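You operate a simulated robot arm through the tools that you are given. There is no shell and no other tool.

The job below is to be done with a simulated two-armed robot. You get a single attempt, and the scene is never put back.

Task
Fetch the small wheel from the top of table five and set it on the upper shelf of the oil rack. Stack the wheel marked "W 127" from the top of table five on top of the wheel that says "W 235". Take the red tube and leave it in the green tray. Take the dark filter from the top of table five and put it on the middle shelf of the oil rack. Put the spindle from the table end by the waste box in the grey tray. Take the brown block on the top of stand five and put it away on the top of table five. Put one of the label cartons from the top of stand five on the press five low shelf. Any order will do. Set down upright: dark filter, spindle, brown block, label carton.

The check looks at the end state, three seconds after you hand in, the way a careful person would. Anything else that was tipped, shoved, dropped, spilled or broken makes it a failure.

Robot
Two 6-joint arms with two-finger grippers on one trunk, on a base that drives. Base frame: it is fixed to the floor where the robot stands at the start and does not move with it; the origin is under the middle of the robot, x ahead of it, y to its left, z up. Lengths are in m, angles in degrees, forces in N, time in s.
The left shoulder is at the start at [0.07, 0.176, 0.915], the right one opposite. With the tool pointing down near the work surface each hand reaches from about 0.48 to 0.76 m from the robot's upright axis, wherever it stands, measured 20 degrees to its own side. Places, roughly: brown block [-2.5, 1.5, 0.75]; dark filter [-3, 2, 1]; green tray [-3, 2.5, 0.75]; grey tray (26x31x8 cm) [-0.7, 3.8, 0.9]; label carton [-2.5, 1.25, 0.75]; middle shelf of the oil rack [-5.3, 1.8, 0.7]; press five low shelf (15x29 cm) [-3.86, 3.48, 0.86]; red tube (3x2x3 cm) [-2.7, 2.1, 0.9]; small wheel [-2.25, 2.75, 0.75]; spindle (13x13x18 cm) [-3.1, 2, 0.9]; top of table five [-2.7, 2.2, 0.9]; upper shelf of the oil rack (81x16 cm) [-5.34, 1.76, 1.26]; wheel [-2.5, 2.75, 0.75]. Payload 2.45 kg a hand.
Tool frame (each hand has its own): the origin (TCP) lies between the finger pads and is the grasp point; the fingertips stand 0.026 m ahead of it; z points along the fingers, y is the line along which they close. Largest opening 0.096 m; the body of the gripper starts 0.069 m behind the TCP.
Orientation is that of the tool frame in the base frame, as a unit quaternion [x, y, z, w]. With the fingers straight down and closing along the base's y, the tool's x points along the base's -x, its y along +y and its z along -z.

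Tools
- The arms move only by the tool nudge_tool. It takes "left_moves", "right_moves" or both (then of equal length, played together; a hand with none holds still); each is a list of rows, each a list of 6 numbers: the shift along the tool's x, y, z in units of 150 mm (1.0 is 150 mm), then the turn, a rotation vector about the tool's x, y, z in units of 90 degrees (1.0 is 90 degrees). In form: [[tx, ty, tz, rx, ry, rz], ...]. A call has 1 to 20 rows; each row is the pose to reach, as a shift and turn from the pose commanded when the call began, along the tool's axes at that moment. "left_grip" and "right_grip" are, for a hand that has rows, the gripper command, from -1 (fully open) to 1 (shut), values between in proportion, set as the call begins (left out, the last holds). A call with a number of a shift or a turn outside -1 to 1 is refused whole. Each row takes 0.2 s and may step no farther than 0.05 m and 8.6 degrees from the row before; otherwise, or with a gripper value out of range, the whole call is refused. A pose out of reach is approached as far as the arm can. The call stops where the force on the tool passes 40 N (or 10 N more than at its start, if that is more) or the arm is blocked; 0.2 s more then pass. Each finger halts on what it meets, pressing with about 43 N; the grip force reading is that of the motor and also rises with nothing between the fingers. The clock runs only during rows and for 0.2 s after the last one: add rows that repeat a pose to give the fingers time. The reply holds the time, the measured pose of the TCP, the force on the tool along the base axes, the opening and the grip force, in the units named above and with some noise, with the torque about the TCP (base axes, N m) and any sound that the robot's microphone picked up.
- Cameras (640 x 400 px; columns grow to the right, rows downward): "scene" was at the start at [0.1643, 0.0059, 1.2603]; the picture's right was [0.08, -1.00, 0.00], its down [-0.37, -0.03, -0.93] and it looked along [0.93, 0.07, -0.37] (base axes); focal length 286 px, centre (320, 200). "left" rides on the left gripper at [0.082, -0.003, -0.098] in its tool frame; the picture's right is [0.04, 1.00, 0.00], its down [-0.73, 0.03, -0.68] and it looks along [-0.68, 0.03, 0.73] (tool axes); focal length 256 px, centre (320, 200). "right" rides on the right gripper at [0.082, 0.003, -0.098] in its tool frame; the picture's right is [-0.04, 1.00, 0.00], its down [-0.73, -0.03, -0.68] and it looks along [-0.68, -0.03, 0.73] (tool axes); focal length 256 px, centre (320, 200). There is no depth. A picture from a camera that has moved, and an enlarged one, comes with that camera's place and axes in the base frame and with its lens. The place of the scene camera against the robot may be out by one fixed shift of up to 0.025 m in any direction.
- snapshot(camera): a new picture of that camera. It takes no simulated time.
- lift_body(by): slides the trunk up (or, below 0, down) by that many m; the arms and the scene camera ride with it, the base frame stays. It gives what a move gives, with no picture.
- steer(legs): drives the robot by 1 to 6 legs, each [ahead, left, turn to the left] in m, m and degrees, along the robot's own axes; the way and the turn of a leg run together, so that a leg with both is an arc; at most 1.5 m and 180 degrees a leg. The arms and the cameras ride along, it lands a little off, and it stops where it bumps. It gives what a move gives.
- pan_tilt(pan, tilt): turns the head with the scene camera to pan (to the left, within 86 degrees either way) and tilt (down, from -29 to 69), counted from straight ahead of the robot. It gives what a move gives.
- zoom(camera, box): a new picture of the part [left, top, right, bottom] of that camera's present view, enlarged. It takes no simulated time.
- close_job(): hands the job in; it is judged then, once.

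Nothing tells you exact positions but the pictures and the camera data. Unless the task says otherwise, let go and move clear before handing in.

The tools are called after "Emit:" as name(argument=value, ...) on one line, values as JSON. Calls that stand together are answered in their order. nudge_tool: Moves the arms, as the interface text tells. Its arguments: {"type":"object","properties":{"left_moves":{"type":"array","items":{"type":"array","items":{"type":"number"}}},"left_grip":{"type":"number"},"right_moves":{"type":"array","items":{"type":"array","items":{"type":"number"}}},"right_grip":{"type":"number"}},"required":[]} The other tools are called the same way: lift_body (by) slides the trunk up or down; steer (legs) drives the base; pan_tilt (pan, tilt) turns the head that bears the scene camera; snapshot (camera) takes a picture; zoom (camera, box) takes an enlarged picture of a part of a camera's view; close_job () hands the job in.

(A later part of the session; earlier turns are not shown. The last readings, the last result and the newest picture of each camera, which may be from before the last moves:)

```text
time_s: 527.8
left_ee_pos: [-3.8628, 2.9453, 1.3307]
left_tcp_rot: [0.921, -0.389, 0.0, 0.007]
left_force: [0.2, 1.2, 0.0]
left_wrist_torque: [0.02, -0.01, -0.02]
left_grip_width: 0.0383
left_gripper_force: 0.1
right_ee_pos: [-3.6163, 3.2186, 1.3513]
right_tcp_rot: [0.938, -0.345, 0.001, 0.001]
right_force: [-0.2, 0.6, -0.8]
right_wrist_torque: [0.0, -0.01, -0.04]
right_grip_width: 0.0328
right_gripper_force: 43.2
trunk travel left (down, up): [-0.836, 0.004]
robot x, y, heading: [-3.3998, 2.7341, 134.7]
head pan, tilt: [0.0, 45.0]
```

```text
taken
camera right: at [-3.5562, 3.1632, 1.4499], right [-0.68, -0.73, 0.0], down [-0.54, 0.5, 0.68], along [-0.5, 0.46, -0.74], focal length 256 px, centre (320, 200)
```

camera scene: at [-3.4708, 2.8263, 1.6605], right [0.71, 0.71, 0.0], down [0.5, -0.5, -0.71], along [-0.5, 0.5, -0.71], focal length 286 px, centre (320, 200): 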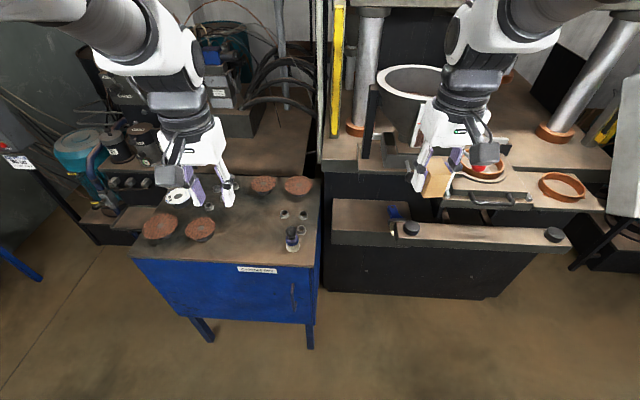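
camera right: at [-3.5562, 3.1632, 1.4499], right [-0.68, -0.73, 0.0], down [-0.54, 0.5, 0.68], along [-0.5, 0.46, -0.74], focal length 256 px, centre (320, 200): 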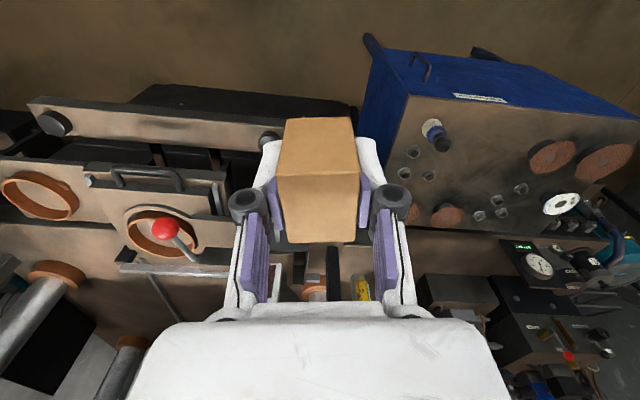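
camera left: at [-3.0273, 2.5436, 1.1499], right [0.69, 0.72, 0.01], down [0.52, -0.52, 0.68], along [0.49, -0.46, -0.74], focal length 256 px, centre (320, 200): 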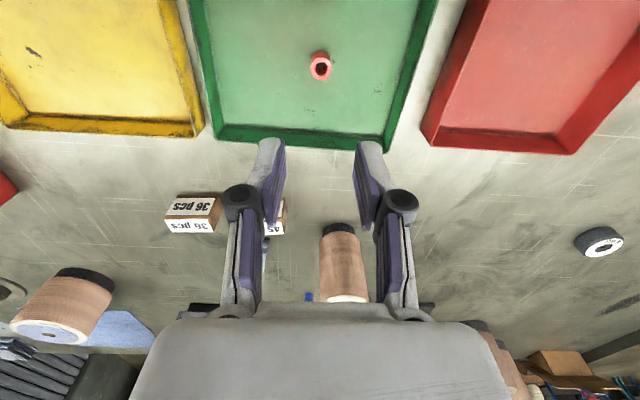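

Facing the press now. I shift 6 cm left and 0.26 m forward, keeping the hands high.

Emit:
steer(legs=[[0, 0.06, 0], [0.25, 0, 0]])

Emit:
snapshot(camera="scene")

Emit:
snapshot(camera="right")

```text
time_s: 530.2
left_ee_pos: [-4.0807, 3.0802, 1.3321]
left_tcp_rot: [0.92, -0.391, -0.001, 0.006]
left_force: [1.0, 0.3, 0.1]
left_wrist_torque: [0.01, 0.01, 0.0]
left_grip_width: 0.0385
left_gripper_force: 0.1
right_ee_pos: [-3.8351, 3.3527, 1.351]
right_tcp_rot: [0.938, -0.346, -0.001, 0.0]
right_force: [-0.4, -1.1, -0.3]
right_wrist_torque: [0.03, 0.03, -0.02]
right_grip_width: 0.0328
right_gripper_force: 42.8
trunk travel left (down, up): [-0.836, 0.004]
robot x, y, heading: [-3.6206, 2.8699, 135.1]
head pan, tilt: [0.0, 45.0]
```

```text
taken
camera scene: at [-3.6886, 2.9603, 1.6609], right [0.71, 0.71, 0.0], down [0.5, -0.5, -0.71], along [-0.5, 0.5, -0.71], focal length 286 px, centre (320, 200)
```

scene: 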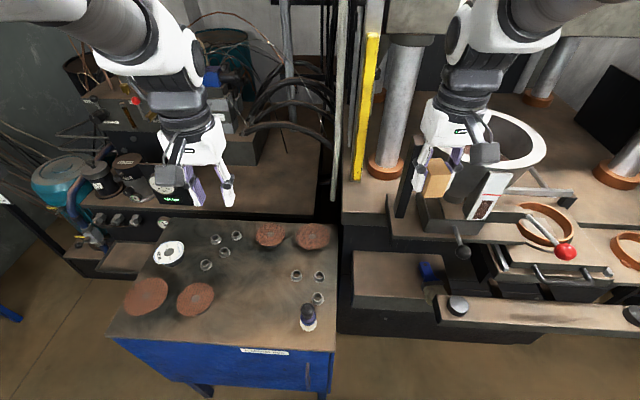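

```text
taken
camera right: at [-3.7736, 3.2977, 1.4509], right [-0.68, -0.73, 0.0], down [-0.54, 0.5, 0.68], along [-0.5, 0.46, -0.73], focal length 256 px, centre (320, 200)
```

right: 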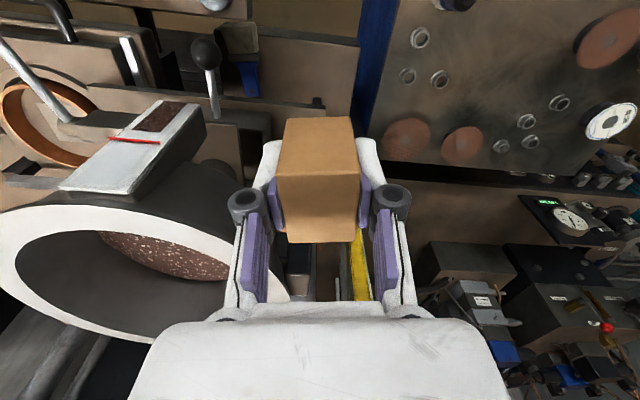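

The hopper chute stands to the right, clear of my line. Raising the empty left hand, lowering the trunk, then bringing the carton over the shelf.

Emit:
nudge_tool(left_moves=[[0.1, 0, -0.25, 0, 0, 0], [0.2, 0, -0.5, 0, 0, 0], [0.2, 0, -0.75, 0, 0, 0], [0.2, 0, -1.0, 0, 0, 0]])

Emit:
lift_body(by=-0.24)

Emit:
snapshot(camera="right")

Emit:
snapshot(camera="scene")

```text
time_s: 531.2
left_ee_pos: [-4.082, 3.0851, 1.479]
left_tcp_rot: [0.92, -0.391, 0.001, 0.007]
left_force: [0.1, 0.2, 0.1]
left_wrist_torque: [0.02, 0.03, 0.01]
left_grip_width: 0.0382
left_gripper_force: 0.1
left hand out of reach, approached as far as the arm can: row 2, 3, 4
right_ee_pos: [-3.8366, 3.354, 1.35]
right_tcp_rot: [0.938, -0.347, 0.0, 0.001]
right_force: [0.4, 0.9, -0.5]
right_wrist_torque: [0.03, 0.03, 0.0]
right_grip_width: 0.0327
right_gripper_force: 43.5
trunk travel left (down, up): [-0.836, 0.004]
robot x, y, heading: [-3.6201, 2.8727, 134.8]
head pan, tilt: [0.0, 45.0]
```

```text
time_s: 533.7
left_ee_pos: [-4.083, 3.0844, 1.2393]
left_tcp_rot: [0.92, -0.391, 0.0, 0.007]
left_force: [0.1, -0.6, 0.2]
left_wrist_torque: [0.03, -0.03, -0.01]
left_grip_width: 0.0382
left_gripper_force: 0.1
right_ee_pos: [-3.8362, 3.3556, 1.1108]
right_tcp_rot: [0.938, -0.346, 0.001, 0.001]
right_force: [0.6, -0.5, -0.3]
right_wrist_torque: [0.0, 0.01, 0.0]
right_grip_width: 0.0329
right_gripper_force: 42.4
trunk travel left (down, up): [-0.596, 0.244]
robot x, y, heading: [-3.6239, 2.8731, 135.0]
head pan, tilt: [0.0, 45.0]
```

```text
taken
camera right: at [-3.7758, 3.2996, 1.2101], right [-0.68, -0.73, 0.0], down [-0.54, 0.5, 0.68], along [-0.5, 0.46, -0.73], focal length 256 px, centre (320, 200)
```

right: 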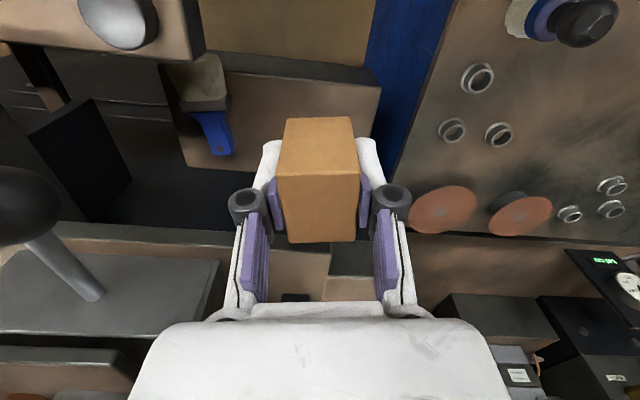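

```text
taken
camera scene: at [-3.691, 2.9625, 1.4206], right [0.71, 0.71, 0.0], down [0.5, -0.5, -0.71], along [-0.5, 0.5, -0.71], focal length 286 px, centre (320, 200)
```

scene: 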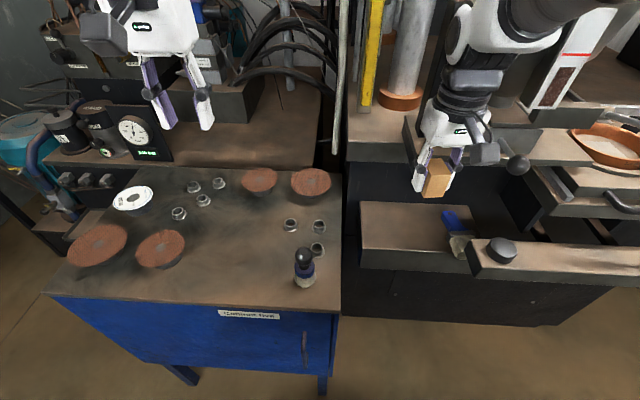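

The shelf is measured: free area between its left end and the brush. Moving the carton over it, then down.

Emit:
nudge_tool(right_moves=[[-0.2, -0.06, 0, 0, 0, 0], [-0.4, -0.12, 0, 0, 0, 0], [-0.619, -0.182, 0, 0, 0, 0], [-0.619, -0.182, 0, 0, 0, 0]])

Emit:
nudge_tool(right_moves=[[0, 0, 0.25, 0, 0, 0], [0, 0, 0.5, 0, 0, 0], [0, 0, 0.75, 0, 0, 0], [0, 0, 0.9, 0, 0, 0], [0, 0, 0.9, 0, 0, 0]])

Emit:
snapshot(camera="right")

Emit:
zoom(camera="scene", box=[330, 80, 560, 280])

```text
time_s: 534.3
left_ee_pos: [-4.0807, 3.082, 1.2397]
left_tcp_rot: [0.92, -0.392, 0.0, 0.006]
left_force: [0.2, 0.9, -0.6]
left_wrist_torque: [-0.14, -0.05, -0.03]
left_grip_width: 0.0383
left_gripper_force: 0.2
right_ee_pos: [-3.8605, 3.3951, 1.1086]
right_tcp_rot: [0.937, -0.35, 0.013, 0.007]
right_force: [13.2, -15.7, 8.3]
right_wrist_torque: [0.14, -0.08, -0.42]
right_grip_width: 0.0332
right_gripper_force: 42.6
trunk travel left (down, up): [-0.596, 0.244]
robot x, y, heading: [-3.6223, 2.8721, 135.0]
head pan, tilt: [0.0, 45.0]
stopped in row 3 (right hand): the force on the tool passed its limit at 74 N (the readings are from after the stop); the commanded pose is now the measured one
```

```text
time_s: 534.9
left_ee_pos: [-4.0804, 3.0817, 1.2402]
left_tcp_rot: [0.92, -0.392, 0.0, 0.006]
left_force: [0.5, 0.0, 0.0]
left_wrist_torque: [0.02, 0.02, 0.0]
left_grip_width: 0.0383
left_gripper_force: 0.0
right_ee_pos: [-3.8591, 3.3934, 1.0392]
right_tcp_rot: [0.937, -0.35, 0.013, 0.007]
right_force: [8.5, -14.0, -7.5]
right_wrist_torque: [0.64, 0.54, -0.3]
right_grip_width: 0.0329
right_gripper_force: 43.2
trunk travel left (down, up): [-0.596, 0.244]
robot x, y, heading: [-3.618, 2.8739, 134.9]
head pan, tilt: [0.0, 45.0]
stopped in row 3 (right hand): the force on the tool passed its limit at 61 N (the readings are from after the stop); the commanded pose is now the measured one
```

```text
taken
camera right: at [-3.802, 3.3415, 1.1414], right [-0.68, -0.73, 0.0], down [-0.55, 0.52, 0.66], along [-0.48, 0.45, -0.75], focal length 256 px, centre (320, 200)
```

right: 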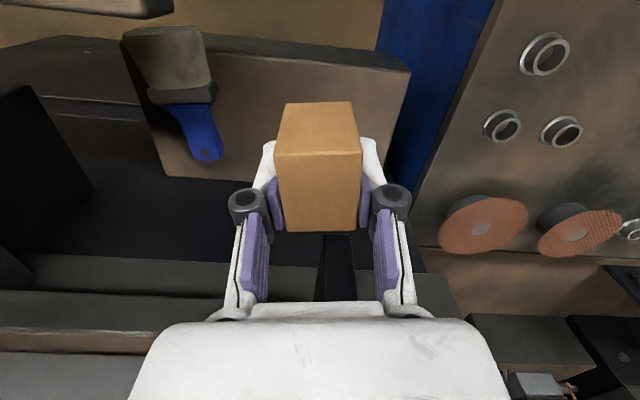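

```text
2.00 times, centred on (445, 180) of scene
camera zoom: at [-3.6885, 2.959, 1.4206], right [0.71, 0.7, 0.0], down [0.5, -0.5, -0.71], along [-0.5, 0.5, -0.71], focal length 571 px, centre (70, 240)
```

zoom: 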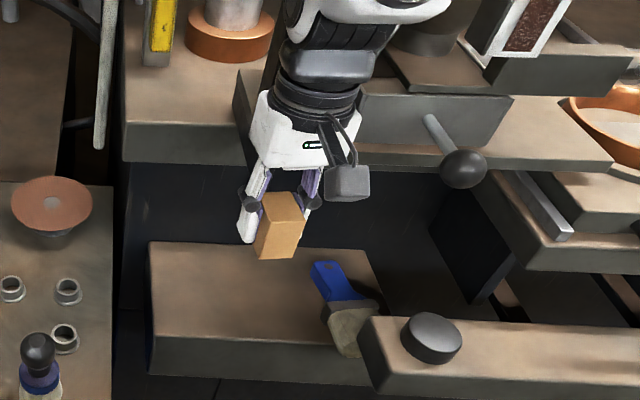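

The hand met a black bracket of the press above the shelf. I back off at once and look.

Emit:
nudge_tool(right_moves=[[0.15, 0, 0, 0, 0, 0], [0.3, 0, 0, 0, 0, 0], [0.45, 0, 0, 0, 0, 0]])

Emit:
snapshot(camera="right")

Emit:
snapshot(camera="scene")

Emit:
zoom(camera="scene", box=[330, 40, 560, 240])

```text
time_s: 535.7
left_ee_pos: [-4.0819, 3.0843, 1.2378]
left_tcp_rot: [0.92, -0.392, 0.002, 0.008]
left_force: [-0.3, -0.4, -0.2]
left_wrist_torque: [0.01, 0.0, 0.01]
left_grip_width: 0.0385
left_gripper_force: 0.0
right_ee_pos: [-3.8115, 3.3527, 1.041]
right_tcp_rot: [0.937, -0.348, 0.012, 0.007]
right_force: [-0.9, -0.2, 0.2]
right_wrist_torque: [0.03, -0.02, -0.02]
right_grip_width: 0.0328
right_gripper_force: 43.5
trunk travel left (down, up): [-0.596, 0.244]
robot x, y, heading: [-3.6205, 2.874, 134.8]
head pan, tilt: [0.0, 45.0]
```

```text
taken
camera right: at [-3.7535, 3.3001, 1.1424], right [-0.68, -0.73, 0.0], down [-0.55, 0.52, 0.66], along [-0.48, 0.45, -0.75], focal length 256 px, centre (320, 200)
```

right: 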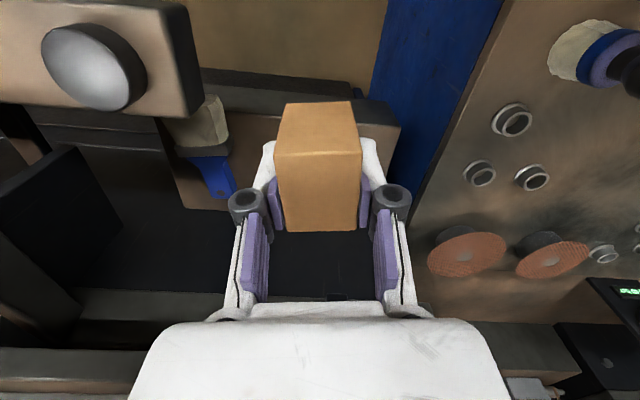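

```text
taken
camera scene: at [-3.6906, 2.9623, 1.4205], right [0.71, 0.71, 0.0], down [0.5, -0.5, -0.71], along [-0.5, 0.5, -0.71], focal length 286 px, centre (320, 200)
```

scene: 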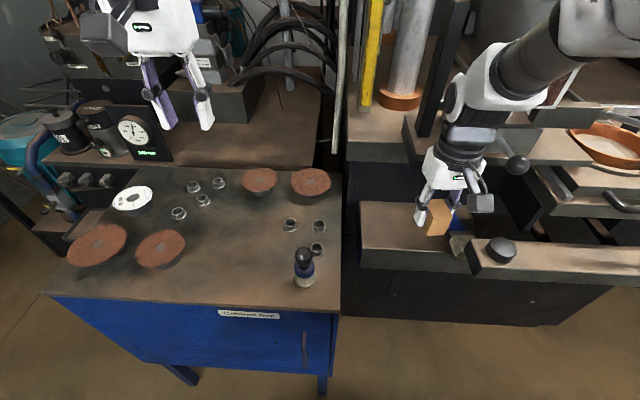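

```text
2.00 times, centred on (445, 140) of scene
camera zoom: at [-3.6906, 2.9623, 1.4205], right [0.71, 0.71, 0.0], down [0.5, -0.5, -0.71], along [-0.5, 0.5, -0.71], focal length 571 px, centre (70, 320)
```

zoom: 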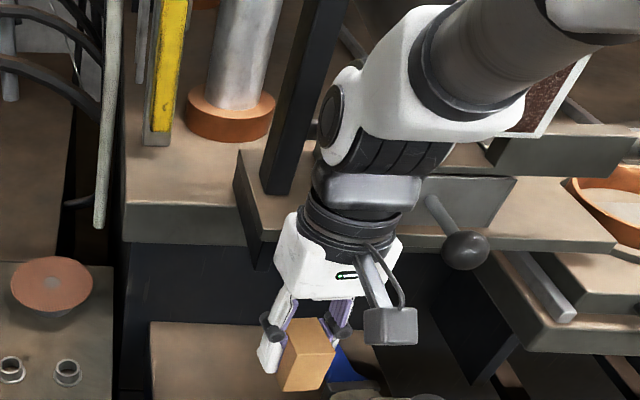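

A press bracket sits just behind; the hand's rear box touches it. Turning the hand 90° makes it slimmer in that direction. I straighten it and yaw +90° here in the clear.

Emit:
nudge_tool(right_moves=[[0.1, 0, 0, 0, -0.0174, 0], [0.1, 0, 0, 0, -0.0174, 0]])

Emit:
nudge_tool(right_moves=[[0, 0, 0, 0, 0, 0.09], [0, 0, 0, 0, 0, 0.18], [0, 0, 0, 0, 0, 0.27], [0, 0, 0, 0, 0, 0.36], [0, 0, 0, 0, 0, 0.45], [0, 0, 0, 0, 0, 0.54], [0, 0, 0, 0, 0, 0.63], [0, 0, 0, 0, 0, 0.72], [0, 0, 0, 0, 0, 0.81], [0, 0, 0, 0, 0, 0.9], [0, 0, 0, 0, 0, 0.95], [0, 0, 0, 0, 0, 0.95]])

Emit:
snapshot(camera="right")

Emit:
zoom(camera="scene", box=[330, 40, 560, 240])

```text
time_s: 536.3
left_ee_pos: [-4.0827, 3.0837, 1.2385]
left_tcp_rot: [0.92, -0.391, 0.001, 0.007]
left_force: [1.2, 0.4, -0.1]
left_wrist_torque: [-0.02, 0.0, -0.02]
left_grip_width: 0.0386
left_gripper_force: 0.0
right_ee_pos: [-3.7997, 3.3438, 1.0406]
right_tcp_rot: [0.937, -0.349, -0.002, 0.002]
right_force: [-0.3, -0.4, 0.6]
right_wrist_torque: [-0.01, -0.01, 0.0]
right_grip_width: 0.0328
right_gripper_force: 43.1
trunk travel left (down, up): [-0.596, 0.244]
robot x, y, heading: [-3.618, 2.8703, 134.8]
head pan, tilt: [0.0, 45.0]
```

```text
time_s: 538.9
left_ee_pos: [-4.0819, 3.0837, 1.2397]
left_tcp_rot: [0.92, -0.391, 0.0, 0.007]
left_force: [-0.3, -0.4, -1.1]
left_wrist_torque: [0.0, -0.03, -0.02]
left_grip_width: 0.0386
left_gripper_force: 0.2
right_ee_pos: [-3.7995, 3.3448, 1.0428]
right_tcp_rot: [-0.451, 0.893, 0.0, -0.002]
right_force: [-0.1, -0.1, -0.3]
right_wrist_torque: [-0.04, 0.02, -0.01]
right_grip_width: 0.0331
right_gripper_force: 42.6
trunk travel left (down, up): [-0.596, 0.244]
robot x, y, heading: [-3.617, 2.8701, 134.9]
head pan, tilt: [0.0, 45.0]
```

```text
taken
camera right: at [-3.8506, 3.281, 1.1415], right [-0.78, 0.63, 0.0], down [0.46, 0.58, 0.68], along [0.42, 0.53, -0.74], focal length 256 px, centre (320, 200)
```

right: 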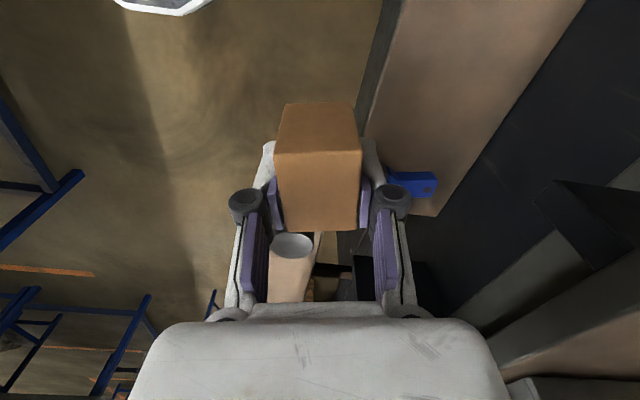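

```text
2.00 times, centred on (445, 140) of scene
camera zoom: at [-3.6908, 2.9624, 1.4205], right [0.71, 0.71, 0.0], down [0.5, -0.5, -0.71], along [-0.5, 0.5, -0.71], focal length 571 px, centre (70, 320)
```

zoom: 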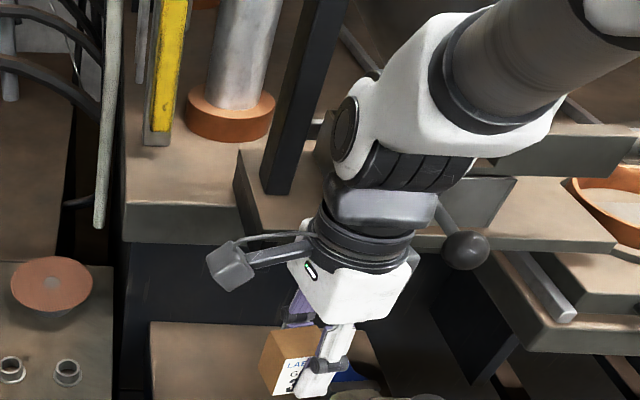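

The force data show the carton itself met the overhanging slab (front edge p≈5.155, z≈1.1), under which most of the shelf lies. I'll pitch the hand 20° forward so its body stays clear while the carton goes under, then let it settle flat.

Emit:
nudge_tool(right_moves=[[0, 0, 0, -0.074, 0, 0], [0, 0, 0, -0.148, 0, 0], [0, 0, 0, -0.222, 0, 0], [0, 0, 0, -0.222, 0, 0]])

Emit:
snapshot(camera="right")

Emit:
snapshot(camera="scene")

```text
time_s: 539.9
left_ee_pos: [-4.0817, 3.0841, 1.2385]
left_tcp_rot: [0.92, -0.391, 0.0, 0.007]
left_force: [-0.3, 0.3, -0.2]
left_wrist_torque: [0.01, 0.0, -0.02]
left_grip_width: 0.0385
left_gripper_force: 0.0
right_ee_pos: [-3.8013, 3.3442, 1.0421]
right_tcp_rot: [-0.444, 0.879, 0.155, -0.081]
right_force: [0.4, 0.2, 0.1]
right_wrist_torque: [0.01, 0.02, 0.0]
right_grip_width: 0.0329
right_gripper_force: 43.0
trunk travel left (down, up): [-0.596, 0.244]
robot x, y, heading: [-3.6201, 2.8656, 134.8]
head pan, tilt: [0.0, 45.0]
```

```text
taken
camera right: at [-3.8234, 3.2611, 1.1366], right [-0.73, 0.59, 0.34], down [0.65, 0.44, 0.62], along [0.22, 0.68, -0.7], focal length 256 px, centre (320, 200)
```

right: 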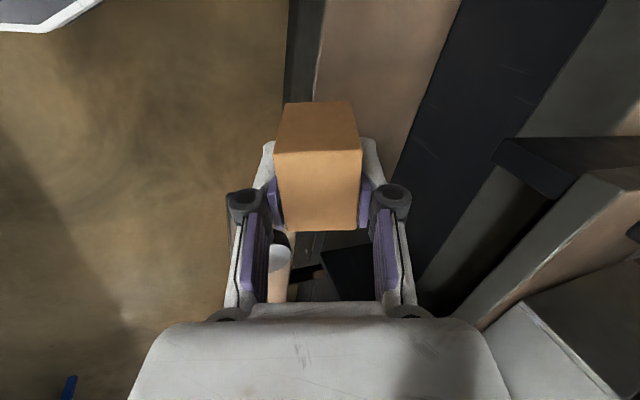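

```text
taken
camera scene: at [-3.6909, 2.9625, 1.4205], right [0.71, 0.71, 0.0], down [0.5, -0.5, -0.71], along [-0.5, 0.5, -0.71], focal length 286 px, centre (320, 200)
```

scene: 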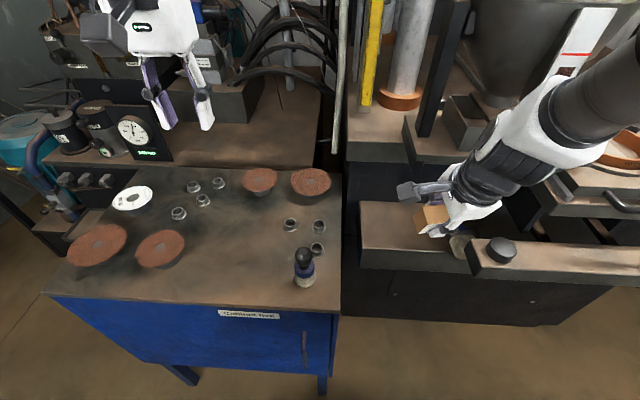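

Emit:
nudge_tool(right_moves=[[-0.01, -0.02, 0.2, 0, 0, 0], [-0.03, -0.04, 0.4, 0, 0, 0], [-0.04, -0.06, 0.6, 0, 0, 0], [-0.05, -0.08, 0.731, 0, 0, 0], [-0.05, -0.08, 0.731, 0, 0, 0]])

Emit:
zoom(camera="scene", box=[350, 130, 540, 290])

Emit:
snapshot(camera="right")

```text
time_s: 541.1
left_ee_pos: [-4.0815, 3.0838, 1.2384]
left_tcp_rot: [0.92, -0.392, 0.0, 0.007]
left_force: [-0.1, 0.1, 0.3]
left_wrist_torque: [0.05, 0.01, -0.03]
left_grip_width: 0.0383
left_gripper_force: 0.1
right_ee_pos: [-3.8159, 3.3646, 0.9346]
right_tcp_rot: [-0.444, 0.879, 0.155, -0.081]
right_force: [0.1, -0.1, -0.3]
right_wrist_torque: [0.0, -0.03, 0.0]
right_grip_width: 0.033
right_gripper_force: 42.8
trunk travel left (down, up): [-0.596, 0.244]
robot x, y, heading: [-3.6169, 2.8696, 135.0]
head pan, tilt: [0.0, 45.0]
```

```text
2.50 times, centred on (445, 210) of scene
camera zoom: at [-3.6903, 2.9618, 1.4206], right [0.71, 0.71, 0.0], down [0.5, -0.5, -0.71], along [-0.5, 0.5, -0.71], focal length 714 px, centre (8, 175)
```

zoom: 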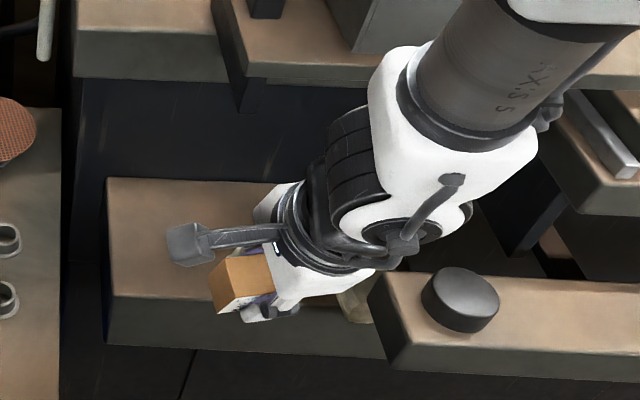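

```text
taken
camera right: at [-3.8396, 3.2814, 1.0297], right [-0.73, 0.59, 0.34], down [0.65, 0.44, 0.62], along [0.22, 0.68, -0.7], focal length 256 px, centre (320, 200)
```

right: 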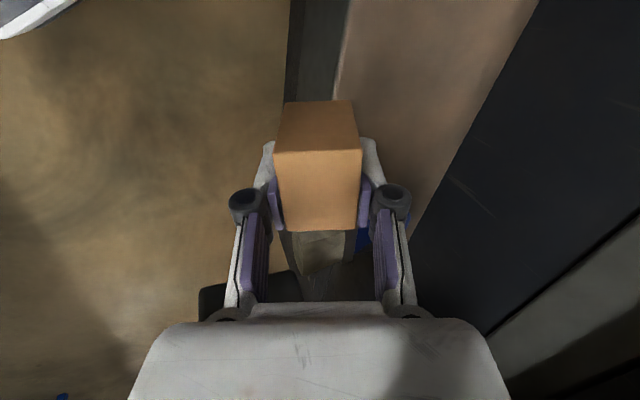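

Emit:
nudge_tool(right_moves=[[-0.012, 0.08, 0.03, 0, 0, 0], [-0.025, 0.155, 0.057, 0, 0, 0], [-0.038, 0.235, 0.085, 0, 0, 0], [-0.05, 0.31, 0.114, 0, 0, 0], [-0.05, 0.31, 0.114, 0, 0, 0]])

Emit:
zoom(camera="scene", box=[350, 130, 540, 290])

Emit:
snapshot(camera="right")

```text
time_s: 542.3
left_ee_pos: [-4.0825, 3.0837, 1.2395]
left_tcp_rot: [0.92, -0.391, 0.001, 0.007]
left_force: [0.0, 0.0, 0.5]
left_wrist_torque: [0.02, 0.0, -0.01]
left_grip_width: 0.0384
left_gripper_force: 0.1
right_ee_pos: [-3.8533, 3.3988, 0.9352]
right_tcp_rot: [-0.444, 0.879, 0.154, -0.081]
right_force: [1.1, 0.5, 0.1]
right_wrist_torque: [0.01, 0.01, 0.01]
right_grip_width: 0.0331
right_gripper_force: 43.1
trunk travel left (down, up): [-0.596, 0.244]
robot x, y, heading: [-3.617, 2.872, 134.8]
head pan, tilt: [0.0, 45.0]
```

```text
2.50 times, centred on (445, 210) of scene
camera zoom: at [-3.6905, 2.9621, 1.4206], right [0.71, 0.71, 0.0], down [0.5, -0.5, -0.71], along [-0.5, 0.5, -0.71], focal length 714 px, centre (8, 175)
```

zoom: 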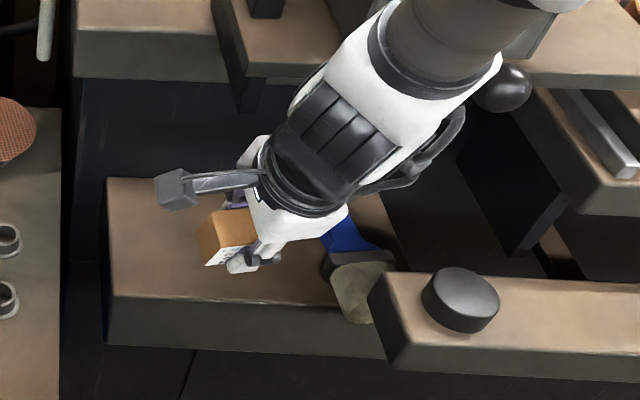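

```text
taken
camera right: at [-3.8762, 3.3171, 1.03], right [-0.73, 0.59, 0.34], down [0.65, 0.44, 0.62], along [0.22, 0.68, -0.7], focal length 256 px, centre (320, 200)
```

right: 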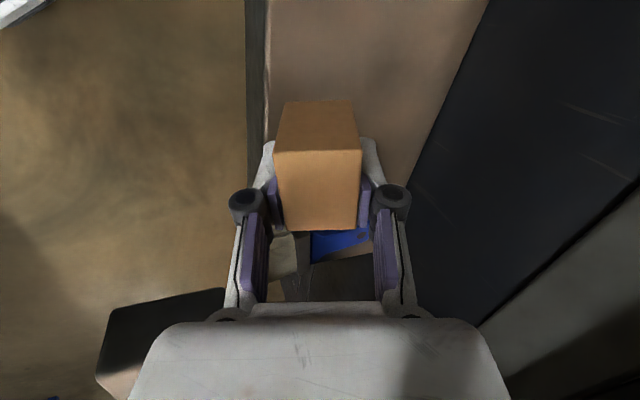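

Carton is over the shelf, clear of the slab. Lowering vertically.

Emit:
nudge_tool(right_moves=[[0, -0.023, 0.063, 0, 0, 0], [0, -0.046, 0.125, 0, 0, 0], [0, -0.066, 0.18, 0, 0, 0], [0, -0.066, 0.18, 0, 0, 0]])

Emit:
nudge_tool(right_moves=[[0, -0.007, 0.019, 0, 0, 0], [0, -0.007, 0.019, 0, 0, 0]])

Emit:
nudge_tool(right_moves=[[0, -0.007, 0.019, 0, 0, 0], [0, -0.007, 0.019, 0, 0, 0]])

Emit:
zoom(camera="scene", box=[350, 130, 540, 290])

```text
time_s: 543.3
left_ee_pos: [-4.0824, 3.0845, 1.2391]
left_tcp_rot: [0.92, -0.392, 0.001, 0.007]
left_force: [-0.2, -0.6, -0.1]
left_wrist_torque: [0.02, 0.01, -0.02]
left_grip_width: 0.0382
left_gripper_force: 0.0
right_ee_pos: [-3.852, 3.3996, 0.9058]
right_tcp_rot: [-0.444, 0.879, 0.154, -0.081]
right_force: [-0.3, 0.0, -1.0]
right_wrist_torque: [0.01, 0.0, -0.01]
right_grip_width: 0.0328
right_gripper_force: 43.3
trunk travel left (down, up): [-0.596, 0.244]
robot x, y, heading: [-3.6181, 2.8715, 134.9]
head pan, tilt: [0.0, 45.0]
```

```text
time_s: 543.9
left_ee_pos: [-4.0823, 3.0842, 1.2377]
left_tcp_rot: [0.92, -0.392, 0.001, 0.007]
left_force: [-0.9, -0.2, 0.3]
left_wrist_torque: [-0.02, 0.0, 0.0]
left_grip_width: 0.0383
left_gripper_force: 0.0
right_ee_pos: [-3.8534, 3.4005, 0.9022]
right_tcp_rot: [-0.444, 0.879, 0.154, -0.081]
right_force: [0.2, 0.1, -0.8]
right_wrist_torque: [0.01, 0.04, 0.02]
right_grip_width: 0.0328
right_gripper_force: 43.4
trunk travel left (down, up): [-0.596, 0.244]
robot x, y, heading: [-3.6226, 2.8733, 134.7]
head pan, tilt: [0.0, 45.0]
```

```text
time_s: 544.5
left_ee_pos: [-4.082, 3.0838, 1.2382]
left_tcp_rot: [0.92, -0.391, 0.0, 0.007]
left_force: [-0.2, 0.1, -0.6]
left_wrist_torque: [0.01, 0.01, -0.01]
left_grip_width: 0.0384
left_gripper_force: 0.1
right_ee_pos: [-3.8535, 3.4001, 0.8998]
right_tcp_rot: [-0.444, 0.879, 0.155, -0.081]
right_force: [1.1, -0.1, 0.1]
right_wrist_torque: [0.0, -0.01, 0.0]
right_grip_width: 0.0326
right_gripper_force: 42.8
trunk travel left (down, up): [-0.596, 0.244]
robot x, y, heading: [-3.6199, 2.8684, 134.9]
head pan, tilt: [0.0, 45.0]
```

```text
2.50 times, centred on (445, 210) of scene
camera zoom: at [-3.6907, 2.9623, 1.4205], right [0.71, 0.71, 0.0], down [0.5, -0.5, -0.71], along [-0.5, 0.5, -0.71], focal length 714 px, centre (8, 175)
```

zoom: 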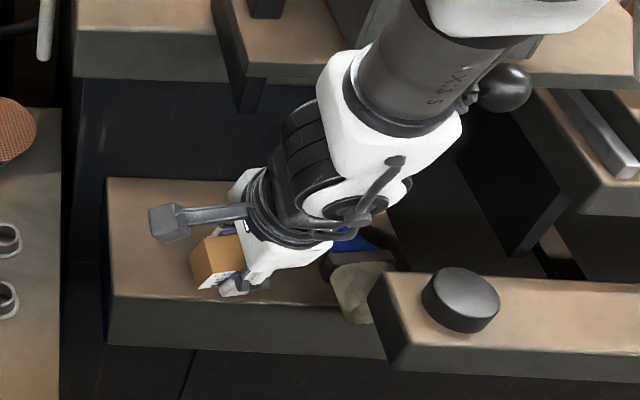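

Emit:
nudge_tool(right_moves=[[0, -0.006, 0.016, 0, 0, 0], [0, -0.006, 0.016, 0, 0, 0]])

Emit:
nudge_tool(right_moves=[[0, -0.006, 0.016, 0, 0, 0], [0, -0.006, 0.016, 0, 0, 0]])

Emit:
nudge_tool(right_moves=[[0, -0.006, 0.016, 0, 0, 0], [0, -0.006, 0.016, 0, 0, 0]])

```text
time_s: 545.1
left_ee_pos: [-4.083, 3.0857, 1.2397]
left_tcp_rot: [0.92, -0.392, 0.001, 0.007]
left_force: [-0.1, 0.2, 0.9]
left_wrist_torque: [-0.01, 0.0, 0.02]
left_grip_width: 0.0386
left_gripper_force: 0.0
right_ee_pos: [-3.8524, 3.401, 0.898]
right_tcp_rot: [-0.444, 0.879, 0.155, -0.081]
right_force: [0.5, 0.7, -0.9]
right_wrist_torque: [0.02, -0.05, -0.02]
right_grip_width: 0.0328
right_gripper_force: 43.0
trunk travel left (down, up): [-0.596, 0.244]
robot x, y, heading: [-3.6194, 2.8733, 134.8]
head pan, tilt: [0.0, 45.0]
```

```text
time_s: 545.7
left_ee_pos: [-4.083, 3.0849, 1.2394]
left_tcp_rot: [0.92, -0.391, 0.001, 0.008]
left_force: [0.4, 0.4, -0.2]
left_wrist_torque: [0.0, 0.01, -0.01]
left_grip_width: 0.0384
left_gripper_force: 0.2
right_ee_pos: [-3.8528, 3.4001, 0.8943]
right_tcp_rot: [-0.444, 0.879, 0.155, -0.081]
right_force: [-0.2, 0.4, -1.6]
right_wrist_torque: [-0.04, 0.02, 0.02]
right_grip_width: 0.0331
right_gripper_force: 42.8
trunk travel left (down, up): [-0.596, 0.244]
robot x, y, heading: [-3.6149, 2.8715, 134.6]
head pan, tilt: [0.0, 45.0]
```

```text
time_s: 546.3
left_ee_pos: [-4.0811, 3.0843, 1.2387]
left_tcp_rot: [0.92, -0.391, 0.0, 0.007]
left_force: [-0.1, 0.0, -0.2]
left_wrist_torque: [0.0, -0.03, -0.04]
left_grip_width: 0.0381
left_gripper_force: 0.0
right_ee_pos: [-3.8538, 3.4001, 0.8918]
right_tcp_rot: [-0.444, 0.879, 0.154, -0.081]
right_force: [-0.1, -0.3, 0.5]
right_wrist_torque: [0.01, 0.01, -0.05]
right_grip_width: 0.0331
right_gripper_force: 43.7
trunk travel left (down, up): [-0.596, 0.244]
robot x, y, heading: [-3.6172, 2.8704, 135.0]
head pan, tilt: [0.0, 45.0]
```

Emit:
nudge_tool(right_moves=[[0, -0.006, 0.016, 0, 0, 0], [0, -0.006, 0.016, 0, 0, 0]])

Emit:
nudge_tool(right_moves=[[0, -0.006, 0.016, 0, 0, 0], [0, -0.006, 0.016, 0, 0, 0]])

Emit:
snapshot(camera="right")

Emit:
zoom(camera="scene", box=[370, 170, 480, 270])

```text
time_s: 546.9
left_ee_pos: [-4.0812, 3.0851, 1.2382]
left_tcp_rot: [0.92, -0.392, 0.001, 0.007]
left_force: [0.0, 0.7, -0.4]
left_wrist_torque: [-0.02, 0.01, 0.02]
left_grip_width: 0.0386
left_gripper_force: 0.0
right_ee_pos: [-3.8548, 3.3999, 0.8887]
right_tcp_rot: [-0.444, 0.879, 0.154, -0.081]
right_force: [0.4, -0.1, -0.6]
right_wrist_torque: [0.02, 0.02, -0.02]
right_grip_width: 0.0329
right_gripper_force: 43.0
trunk travel left (down, up): [-0.596, 0.244]
robot x, y, heading: [-3.6161, 2.8689, 134.8]
head pan, tilt: [0.0, 45.0]
```

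```text
time_s: 547.5
left_ee_pos: [-4.0824, 3.0847, 1.238]
left_tcp_rot: [0.92, -0.391, 0.001, 0.006]
left_force: [-0.1, 0.6, -0.1]
left_wrist_torque: [0.01, 0.01, 0.0]
left_grip_width: 0.0384
left_gripper_force: 0.1
right_ee_pos: [-3.853, 3.4009, 0.8861]
right_tcp_rot: [-0.444, 0.879, 0.154, -0.081]
right_force: [-0.3, -0.6, 0.2]
right_wrist_torque: [-0.01, 0.01, 0.0]
right_grip_width: 0.033
right_gripper_force: 43.1
trunk travel left (down, up): [-0.596, 0.244]
robot x, y, heading: [-3.6189, 2.8715, 134.7]
head pan, tilt: [0.0, 45.0]
```

```text
taken
camera right: at [-3.8762, 3.317, 0.9816], right [-0.73, 0.59, 0.34], down [0.65, 0.44, 0.62], along [0.22, 0.68, -0.7], focal length 256 px, centre (320, 200)
```

right: 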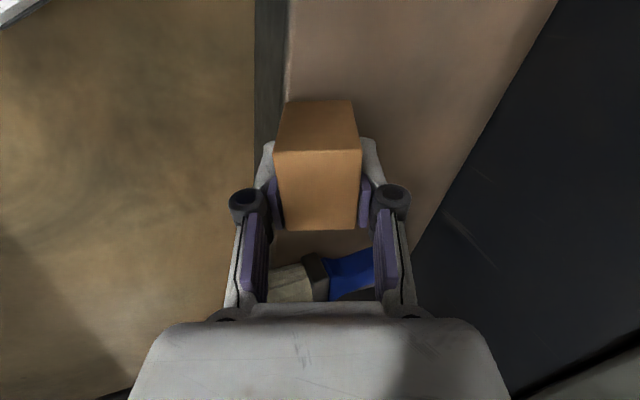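

```text
4.00 times, centred on (425, 220) of scene
camera zoom: at [-3.6907, 2.9624, 1.4205], right [0.71, 0.71, 0.0], down [0.5, -0.5, -0.71], along [-0.5, 0.5, -0.71], focal length 1142 px, centre (-100, 120)
```

zoom: 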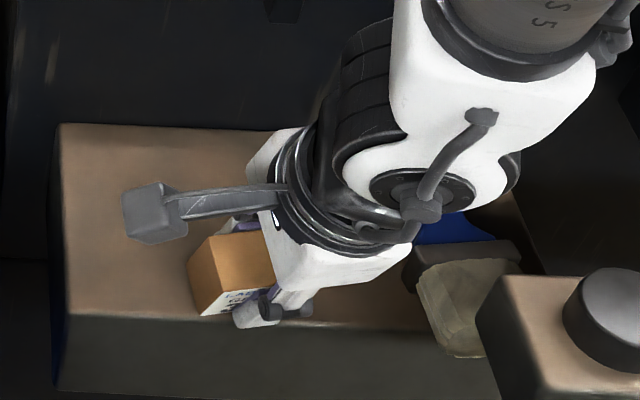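

Emit:
nudge_tool(right_moves=[[0, -0.006, 0.016, 0, 0, 0], [0, -0.006, 0.016, 0, 0, 0]])

Emit:
nudge_tool(right_moves=[[0, -0.006, 0.016, 0, 0, 0], [0, -0.006, 0.016, 0, 0, 0]])

Emit:
zoom(camera="scene", box=[370, 170, 480, 270])

```text
time_s: 548.1
left_ee_pos: [-4.0822, 3.0834, 1.2389]
left_tcp_rot: [0.92, -0.392, 0.0, 0.006]
left_force: [-0.7, -0.5, -0.6]
left_wrist_torque: [0.0, -0.02, -0.03]
left_grip_width: 0.0387
left_gripper_force: 0.1
right_ee_pos: [-3.8528, 3.4004, 0.8864]
right_tcp_rot: [-0.443, 0.879, 0.156, -0.082]
right_force: [-0.4, 2.4, 12.0]
right_wrist_torque: [-0.28, 0.15, -0.04]
right_grip_width: 0.0328
right_gripper_force: 43.4
trunk travel left (down, up): [-0.596, 0.244]
robot x, y, heading: [-3.6175, 2.8702, 135.1]
head pan, tilt: [0.0, 45.0]
```

```text
time_s: 548.7
left_ee_pos: [-4.0816, 3.0821, 1.2404]
left_tcp_rot: [0.92, -0.392, -0.001, 0.006]
left_force: [-1.0, -0.2, 0.1]
left_wrist_torque: [0.0, -0.01, -0.01]
left_grip_width: 0.0384
left_gripper_force: 0.1
right_ee_pos: [-3.8534, 3.3985, 0.8848]
right_tcp_rot: [-0.444, 0.878, 0.156, -0.082]
right_force: [-2.4, 10.2, 35.2]
right_wrist_torque: [-0.36, 0.4, -0.14]
right_grip_width: 0.033
right_gripper_force: 42.4
trunk travel left (down, up): [-0.596, 0.244]
robot x, y, heading: [-3.6172, 2.8684, 134.9]
head pan, tilt: [0.0, 45.0]
```

```text
4.00 times, centred on (425, 220) of scene
camera zoom: at [-3.6893, 2.96, 1.4212], right [0.71, 0.71, 0.0], down [0.5, -0.5, -0.71], along [-0.5, 0.5, -0.71], focal length 1142 px, centre (-100, 120)
```

zoom: 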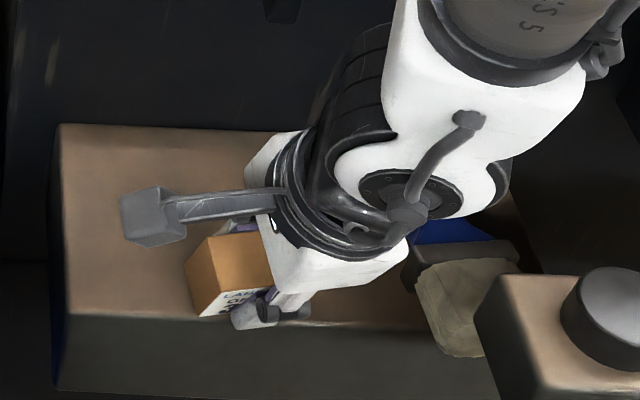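

Contact, but only ~1 cm from the shelf's front edge. I lift a few millimetres, go 1.7 cm deeper, and set down again.

Emit:
nudge_tool(right_moves=[[0, 0.02, -0.055, 0, 0, 0], [0, 0.03, -0.085, 0, 0, 0], [-0.008, 0.08, -0.066, 0, 0, 0], [-0.017, 0.135, -0.047, 0, 0, 0], [-0.017, 0.135, -0.047, 0, 0, 0]])

Emit:
snapshot(camera="right")

```text
time_s: 549.9
left_ee_pos: [-4.0821, 3.0845, 1.2381]
left_tcp_rot: [0.92, -0.392, 0.0, 0.007]
left_force: [-0.2, 0.1, 0.2]
left_wrist_torque: [0.01, 0.0, 0.01]
left_grip_width: 0.0387
left_gripper_force: 0.1
right_ee_pos: [-3.8636, 3.4119, 0.8955]
right_tcp_rot: [-0.444, 0.879, 0.154, -0.08]
right_force: [0.6, 0.8, -0.7]
right_wrist_torque: [0.03, 0.0, 0.0]
right_grip_width: 0.0328
right_gripper_force: 42.9
trunk travel left (down, up): [-0.596, 0.244]
robot x, y, heading: [-3.6183, 2.8668, 134.9]
head pan, tilt: [0.0, 45.0]
```

```text
taken
camera right: at [-3.8873, 3.3287, 0.9903], right [-0.73, 0.59, 0.34], down [0.65, 0.44, 0.62], along [0.22, 0.68, -0.7], focal length 256 px, centre (320, 200)
```

right: 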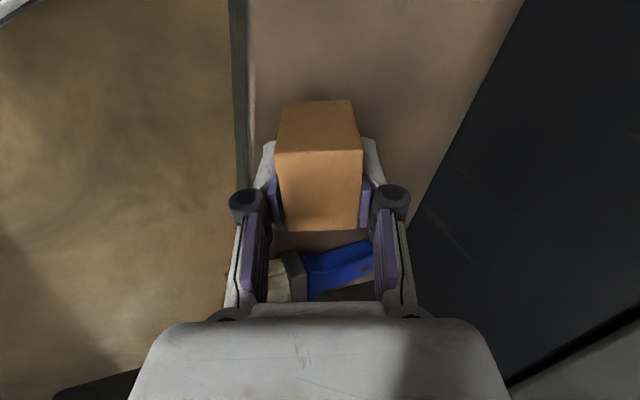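

Emit:
nudge_tool(right_moves=[[0, -0.014, 0.038, 0, 0, 0], [0, -0.014, 0.038, 0, 0, 0]])

Emit:
nudge_tool(right_moves=[[0, -0.006, 0.016, 0, 0, 0], [0, -0.006, 0.016, 0, 0, 0]])

Emit:
nudge_tool(right_moves=[[0, -0.005, 0.013, 0, 0, 0], [0, -0.005, 0.013, 0, 0, 0]])

```text
time_s: 550.5
left_ee_pos: [-4.0816, 3.0843, 1.2388]
left_tcp_rot: [0.92, -0.391, 0.001, 0.007]
left_force: [0.9, -0.4, -0.1]
left_wrist_torque: [-0.01, 0.02, -0.03]
left_grip_width: 0.0384
left_gripper_force: 0.0
right_ee_pos: [-3.8647, 3.4115, 0.8896]
right_tcp_rot: [-0.444, 0.879, 0.154, -0.08]
right_force: [0.1, -0.1, -0.8]
right_wrist_torque: [-0.01, -0.01, -0.01]
right_grip_width: 0.0328
right_gripper_force: 43.0
trunk travel left (down, up): [-0.596, 0.244]
robot x, y, heading: [-3.6199, 2.8697, 135.0]
head pan, tilt: [0.0, 45.0]
```

```text
time_s: 551.1
left_ee_pos: [-4.0814, 3.0848, 1.2387]
left_tcp_rot: [0.92, -0.391, 0.001, 0.007]
left_force: [-0.5, -0.2, 0.2]
left_wrist_torque: [0.01, 0.02, 0.03]
left_grip_width: 0.0385
left_gripper_force: 0.0
right_ee_pos: [-3.865, 3.4117, 0.8874]
right_tcp_rot: [-0.445, 0.879, 0.154, -0.08]
right_force: [0.5, -0.2, 0.2]
right_wrist_torque: [0.0, -0.01, -0.02]
right_grip_width: 0.033
right_gripper_force: 43.1
trunk travel left (down, up): [-0.596, 0.244]
robot x, y, heading: [-3.6204, 2.8695, 134.8]
head pan, tilt: [0.0, 45.0]
```

```text
time_s: 551.7
left_ee_pos: [-4.0817, 3.0838, 1.2399]
left_tcp_rot: [0.92, -0.392, 0.0, 0.007]
left_force: [0.4, 0.4, 0.3]
left_wrist_torque: [-0.02, -0.03, 0.0]
left_grip_width: 0.0386
left_gripper_force: 0.0
right_ee_pos: [-3.8636, 3.4125, 0.8853]
right_tcp_rot: [-0.444, 0.879, 0.155, -0.081]
right_force: [-0.5, 0.4, 4.8]
right_wrist_torque: [-0.11, 0.08, -0.04]
right_grip_width: 0.0329
right_gripper_force: 42.8
trunk travel left (down, up): [-0.596, 0.244]
robot x, y, heading: [-3.6193, 2.8727, 134.8]
head pan, tilt: [0.0, 45.0]
```

Light contact. Opening in stages while rising a few millimetres so the lower finger clears the shelf.

Emit:
nudge_tool(right_moves=[[0, 0.007, -0.019, 0, 0, 0], [0, 0.007, -0.019, 0, 0, 0], [0, 0.007, -0.019, 0, 0, 0]], right_grip=0.1)

Emit:
snapshot(camera="right")

Emit:
zoom(camera="scene", box=[370, 170, 480, 270])

```text
time_s: 552.5
left_ee_pos: [-4.0818, 3.0848, 1.2389]
left_tcp_rot: [0.92, -0.391, 0.001, 0.008]
left_force: [0.3, 0.8, 0.0]
left_wrist_torque: [0.0, 0.01, 0.0]
left_grip_width: 0.0385
left_gripper_force: 0.0
right_ee_pos: [-3.865, 3.4127, 0.8876]
right_tcp_rot: [-0.444, 0.879, 0.154, -0.08]
right_force: [-0.6, 0.8, -1.3]
right_wrist_torque: [0.0, -0.02, -0.02]
right_grip_width: 0.0435
right_gripper_force: 0.5
trunk travel left (down, up): [-0.596, 0.244]
robot x, y, heading: [-3.6214, 2.869, 134.8]
head pan, tilt: [0.0, 45.0]
```

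```text
taken
camera right: at [-3.8876, 3.3293, 0.9828], right [-0.73, 0.59, 0.34], down [0.65, 0.44, 0.62], along [0.22, 0.68, -0.7], focal length 256 px, centre (320, 200)
```

right: 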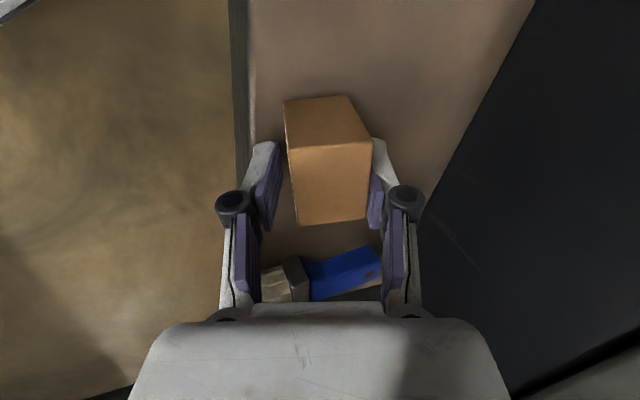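

```text
4.00 times, centred on (425, 220) of scene
camera zoom: at [-3.6909, 2.9625, 1.4205], right [0.71, 0.71, 0.0], down [0.5, -0.5, -0.71], along [-0.5, 0.5, -0.71], focal length 1142 px, centre (-100, 120)
```

zoom: 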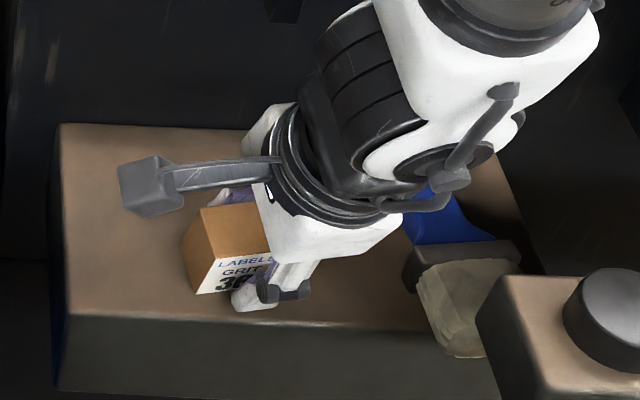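

The carton is tipping to upright against the front finger. Opening further.

Emit:
nudge_tool(right_moves=[[0, 0.0, -0.02, 0, 0, 0], [0, 0.0, -0.03, 0, 0, 0], [0, 0.0, -0.03, 0, 0, 0], [0, 0, -0.03, 0, 0, 0]], right_grip=-0.4)

Emit:
snapshot(camera="right")

Emit:
zoom(camera="scene", box=[370, 170, 480, 270])

```text
time_s: 553.5
left_ee_pos: [-4.0817, 3.0842, 1.238]
left_tcp_rot: [0.92, -0.391, 0.001, 0.007]
left_force: [0.0, 0.4, -0.1]
left_wrist_torque: [0.01, -0.01, 0.01]
left_grip_width: 0.0385
left_gripper_force: 0.0
right_ee_pos: [-3.8633, 3.4113, 0.892]
right_tcp_rot: [-0.444, 0.879, 0.154, -0.082]
right_force: [0.0, 0.7, 1.0]
right_wrist_torque: [-0.01, 0.0, 0.02]
right_grip_width: 0.0672
right_gripper_force: 0.0
trunk travel left (down, up): [-0.596, 0.244]
robot x, y, heading: [-3.6163, 2.8722, 134.7]
head pan, tilt: [0.0, 45.0]
```

```text
taken
camera right: at [-3.8864, 3.328, 0.9865], right [-0.73, 0.59, 0.34], down [0.65, 0.44, 0.62], along [0.22, 0.68, -0.7], focal length 256 px, centre (320, 200)
```

right: 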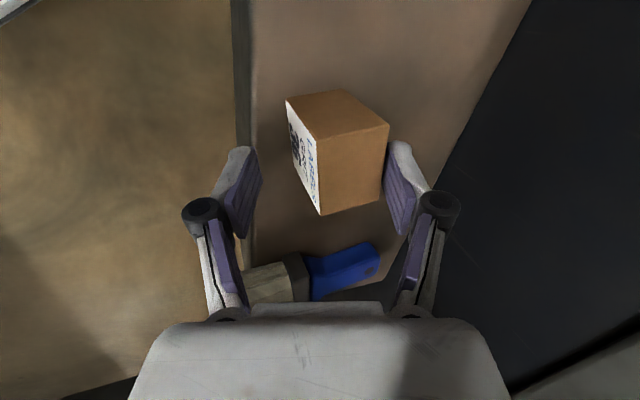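

```text
4.00 times, centred on (425, 220) of scene
camera zoom: at [-3.6908, 2.9624, 1.4205], right [0.71, 0.71, 0.0], down [0.5, -0.5, -0.71], along [-0.5, 0.5, -0.71], focal length 1142 px, centre (-100, 120)
```

zoom: 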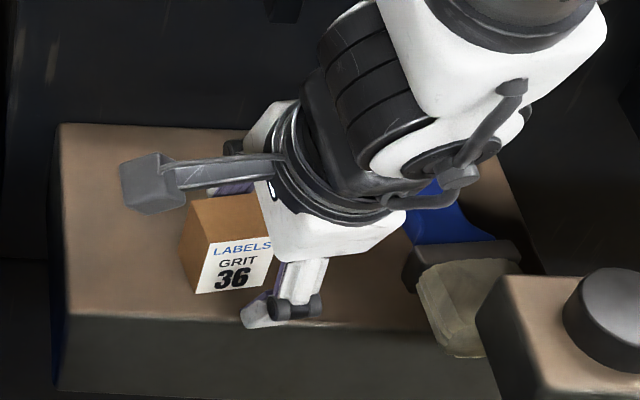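

The carton stands upright on the low shelf, label to the front. Withdrawing along the tool axis, which keeps fingers clear of it and of the slab.

Emit:
nudge_tool(right_moves=[[0, 0, -0.1, 0, 0, 0], [0, 0, -0.25, 0, 0, 0], [0, 0, -0.4, 0, 0, 0], [0, 0, -0.55, 0, 0, 0], [0, 0, -0.7, 0, 0, 0]])

Emit:
snapshot(camera="right")

Emit:
zoom(camera="scene", box=[350, 130, 540, 290])

```text
time_s: 554.7
left_ee_pos: [-4.0817, 3.0833, 1.2381]
left_tcp_rot: [0.92, -0.392, 0.0, 0.006]
left_force: [0.2, -0.3, 0.9]
left_wrist_torque: [0.01, 0.03, -0.03]
left_grip_width: 0.0385
left_gripper_force: 0.0
right_ee_pos: [-3.834, 3.3888, 0.992]
right_tcp_rot: [-0.444, 0.879, 0.155, -0.081]
right_force: [0.6, -1.1, -0.1]
right_wrist_torque: [-0.01, 0.0, -0.02]
right_grip_width: 0.0671
right_gripper_force: 0.1
trunk travel left (down, up): [-0.596, 0.244]
robot x, y, heading: [-3.6194, 2.8693, 134.9]
head pan, tilt: [0.0, 45.0]
```

```text
taken
camera right: at [-3.8567, 3.3062, 1.086], right [-0.73, 0.59, 0.34], down [0.65, 0.44, 0.62], along [0.22, 0.68, -0.7], focal length 256 px, centre (320, 200)
```

right: 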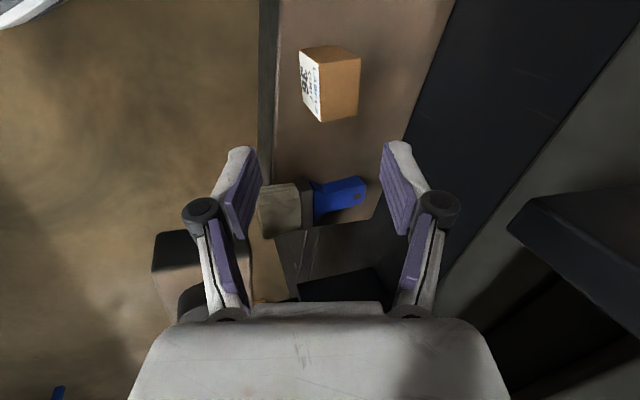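

```text
2.50 times, centred on (445, 210) of scene
camera zoom: at [-3.69, 2.9613, 1.4206], right [0.71, 0.71, 0.0], down [0.5, -0.5, -0.71], along [-0.5, 0.5, -0.71], focal length 714 px, centre (8, 175)
```

zoom: 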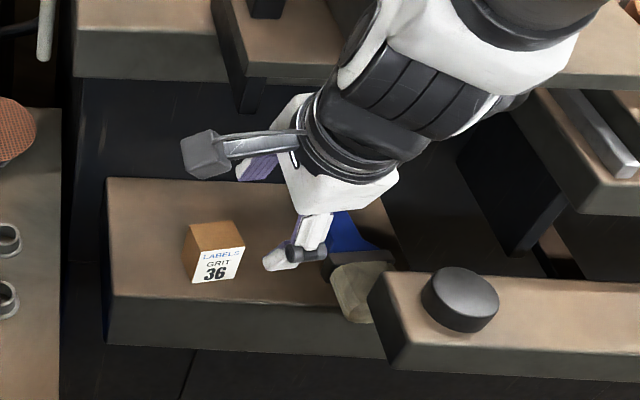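

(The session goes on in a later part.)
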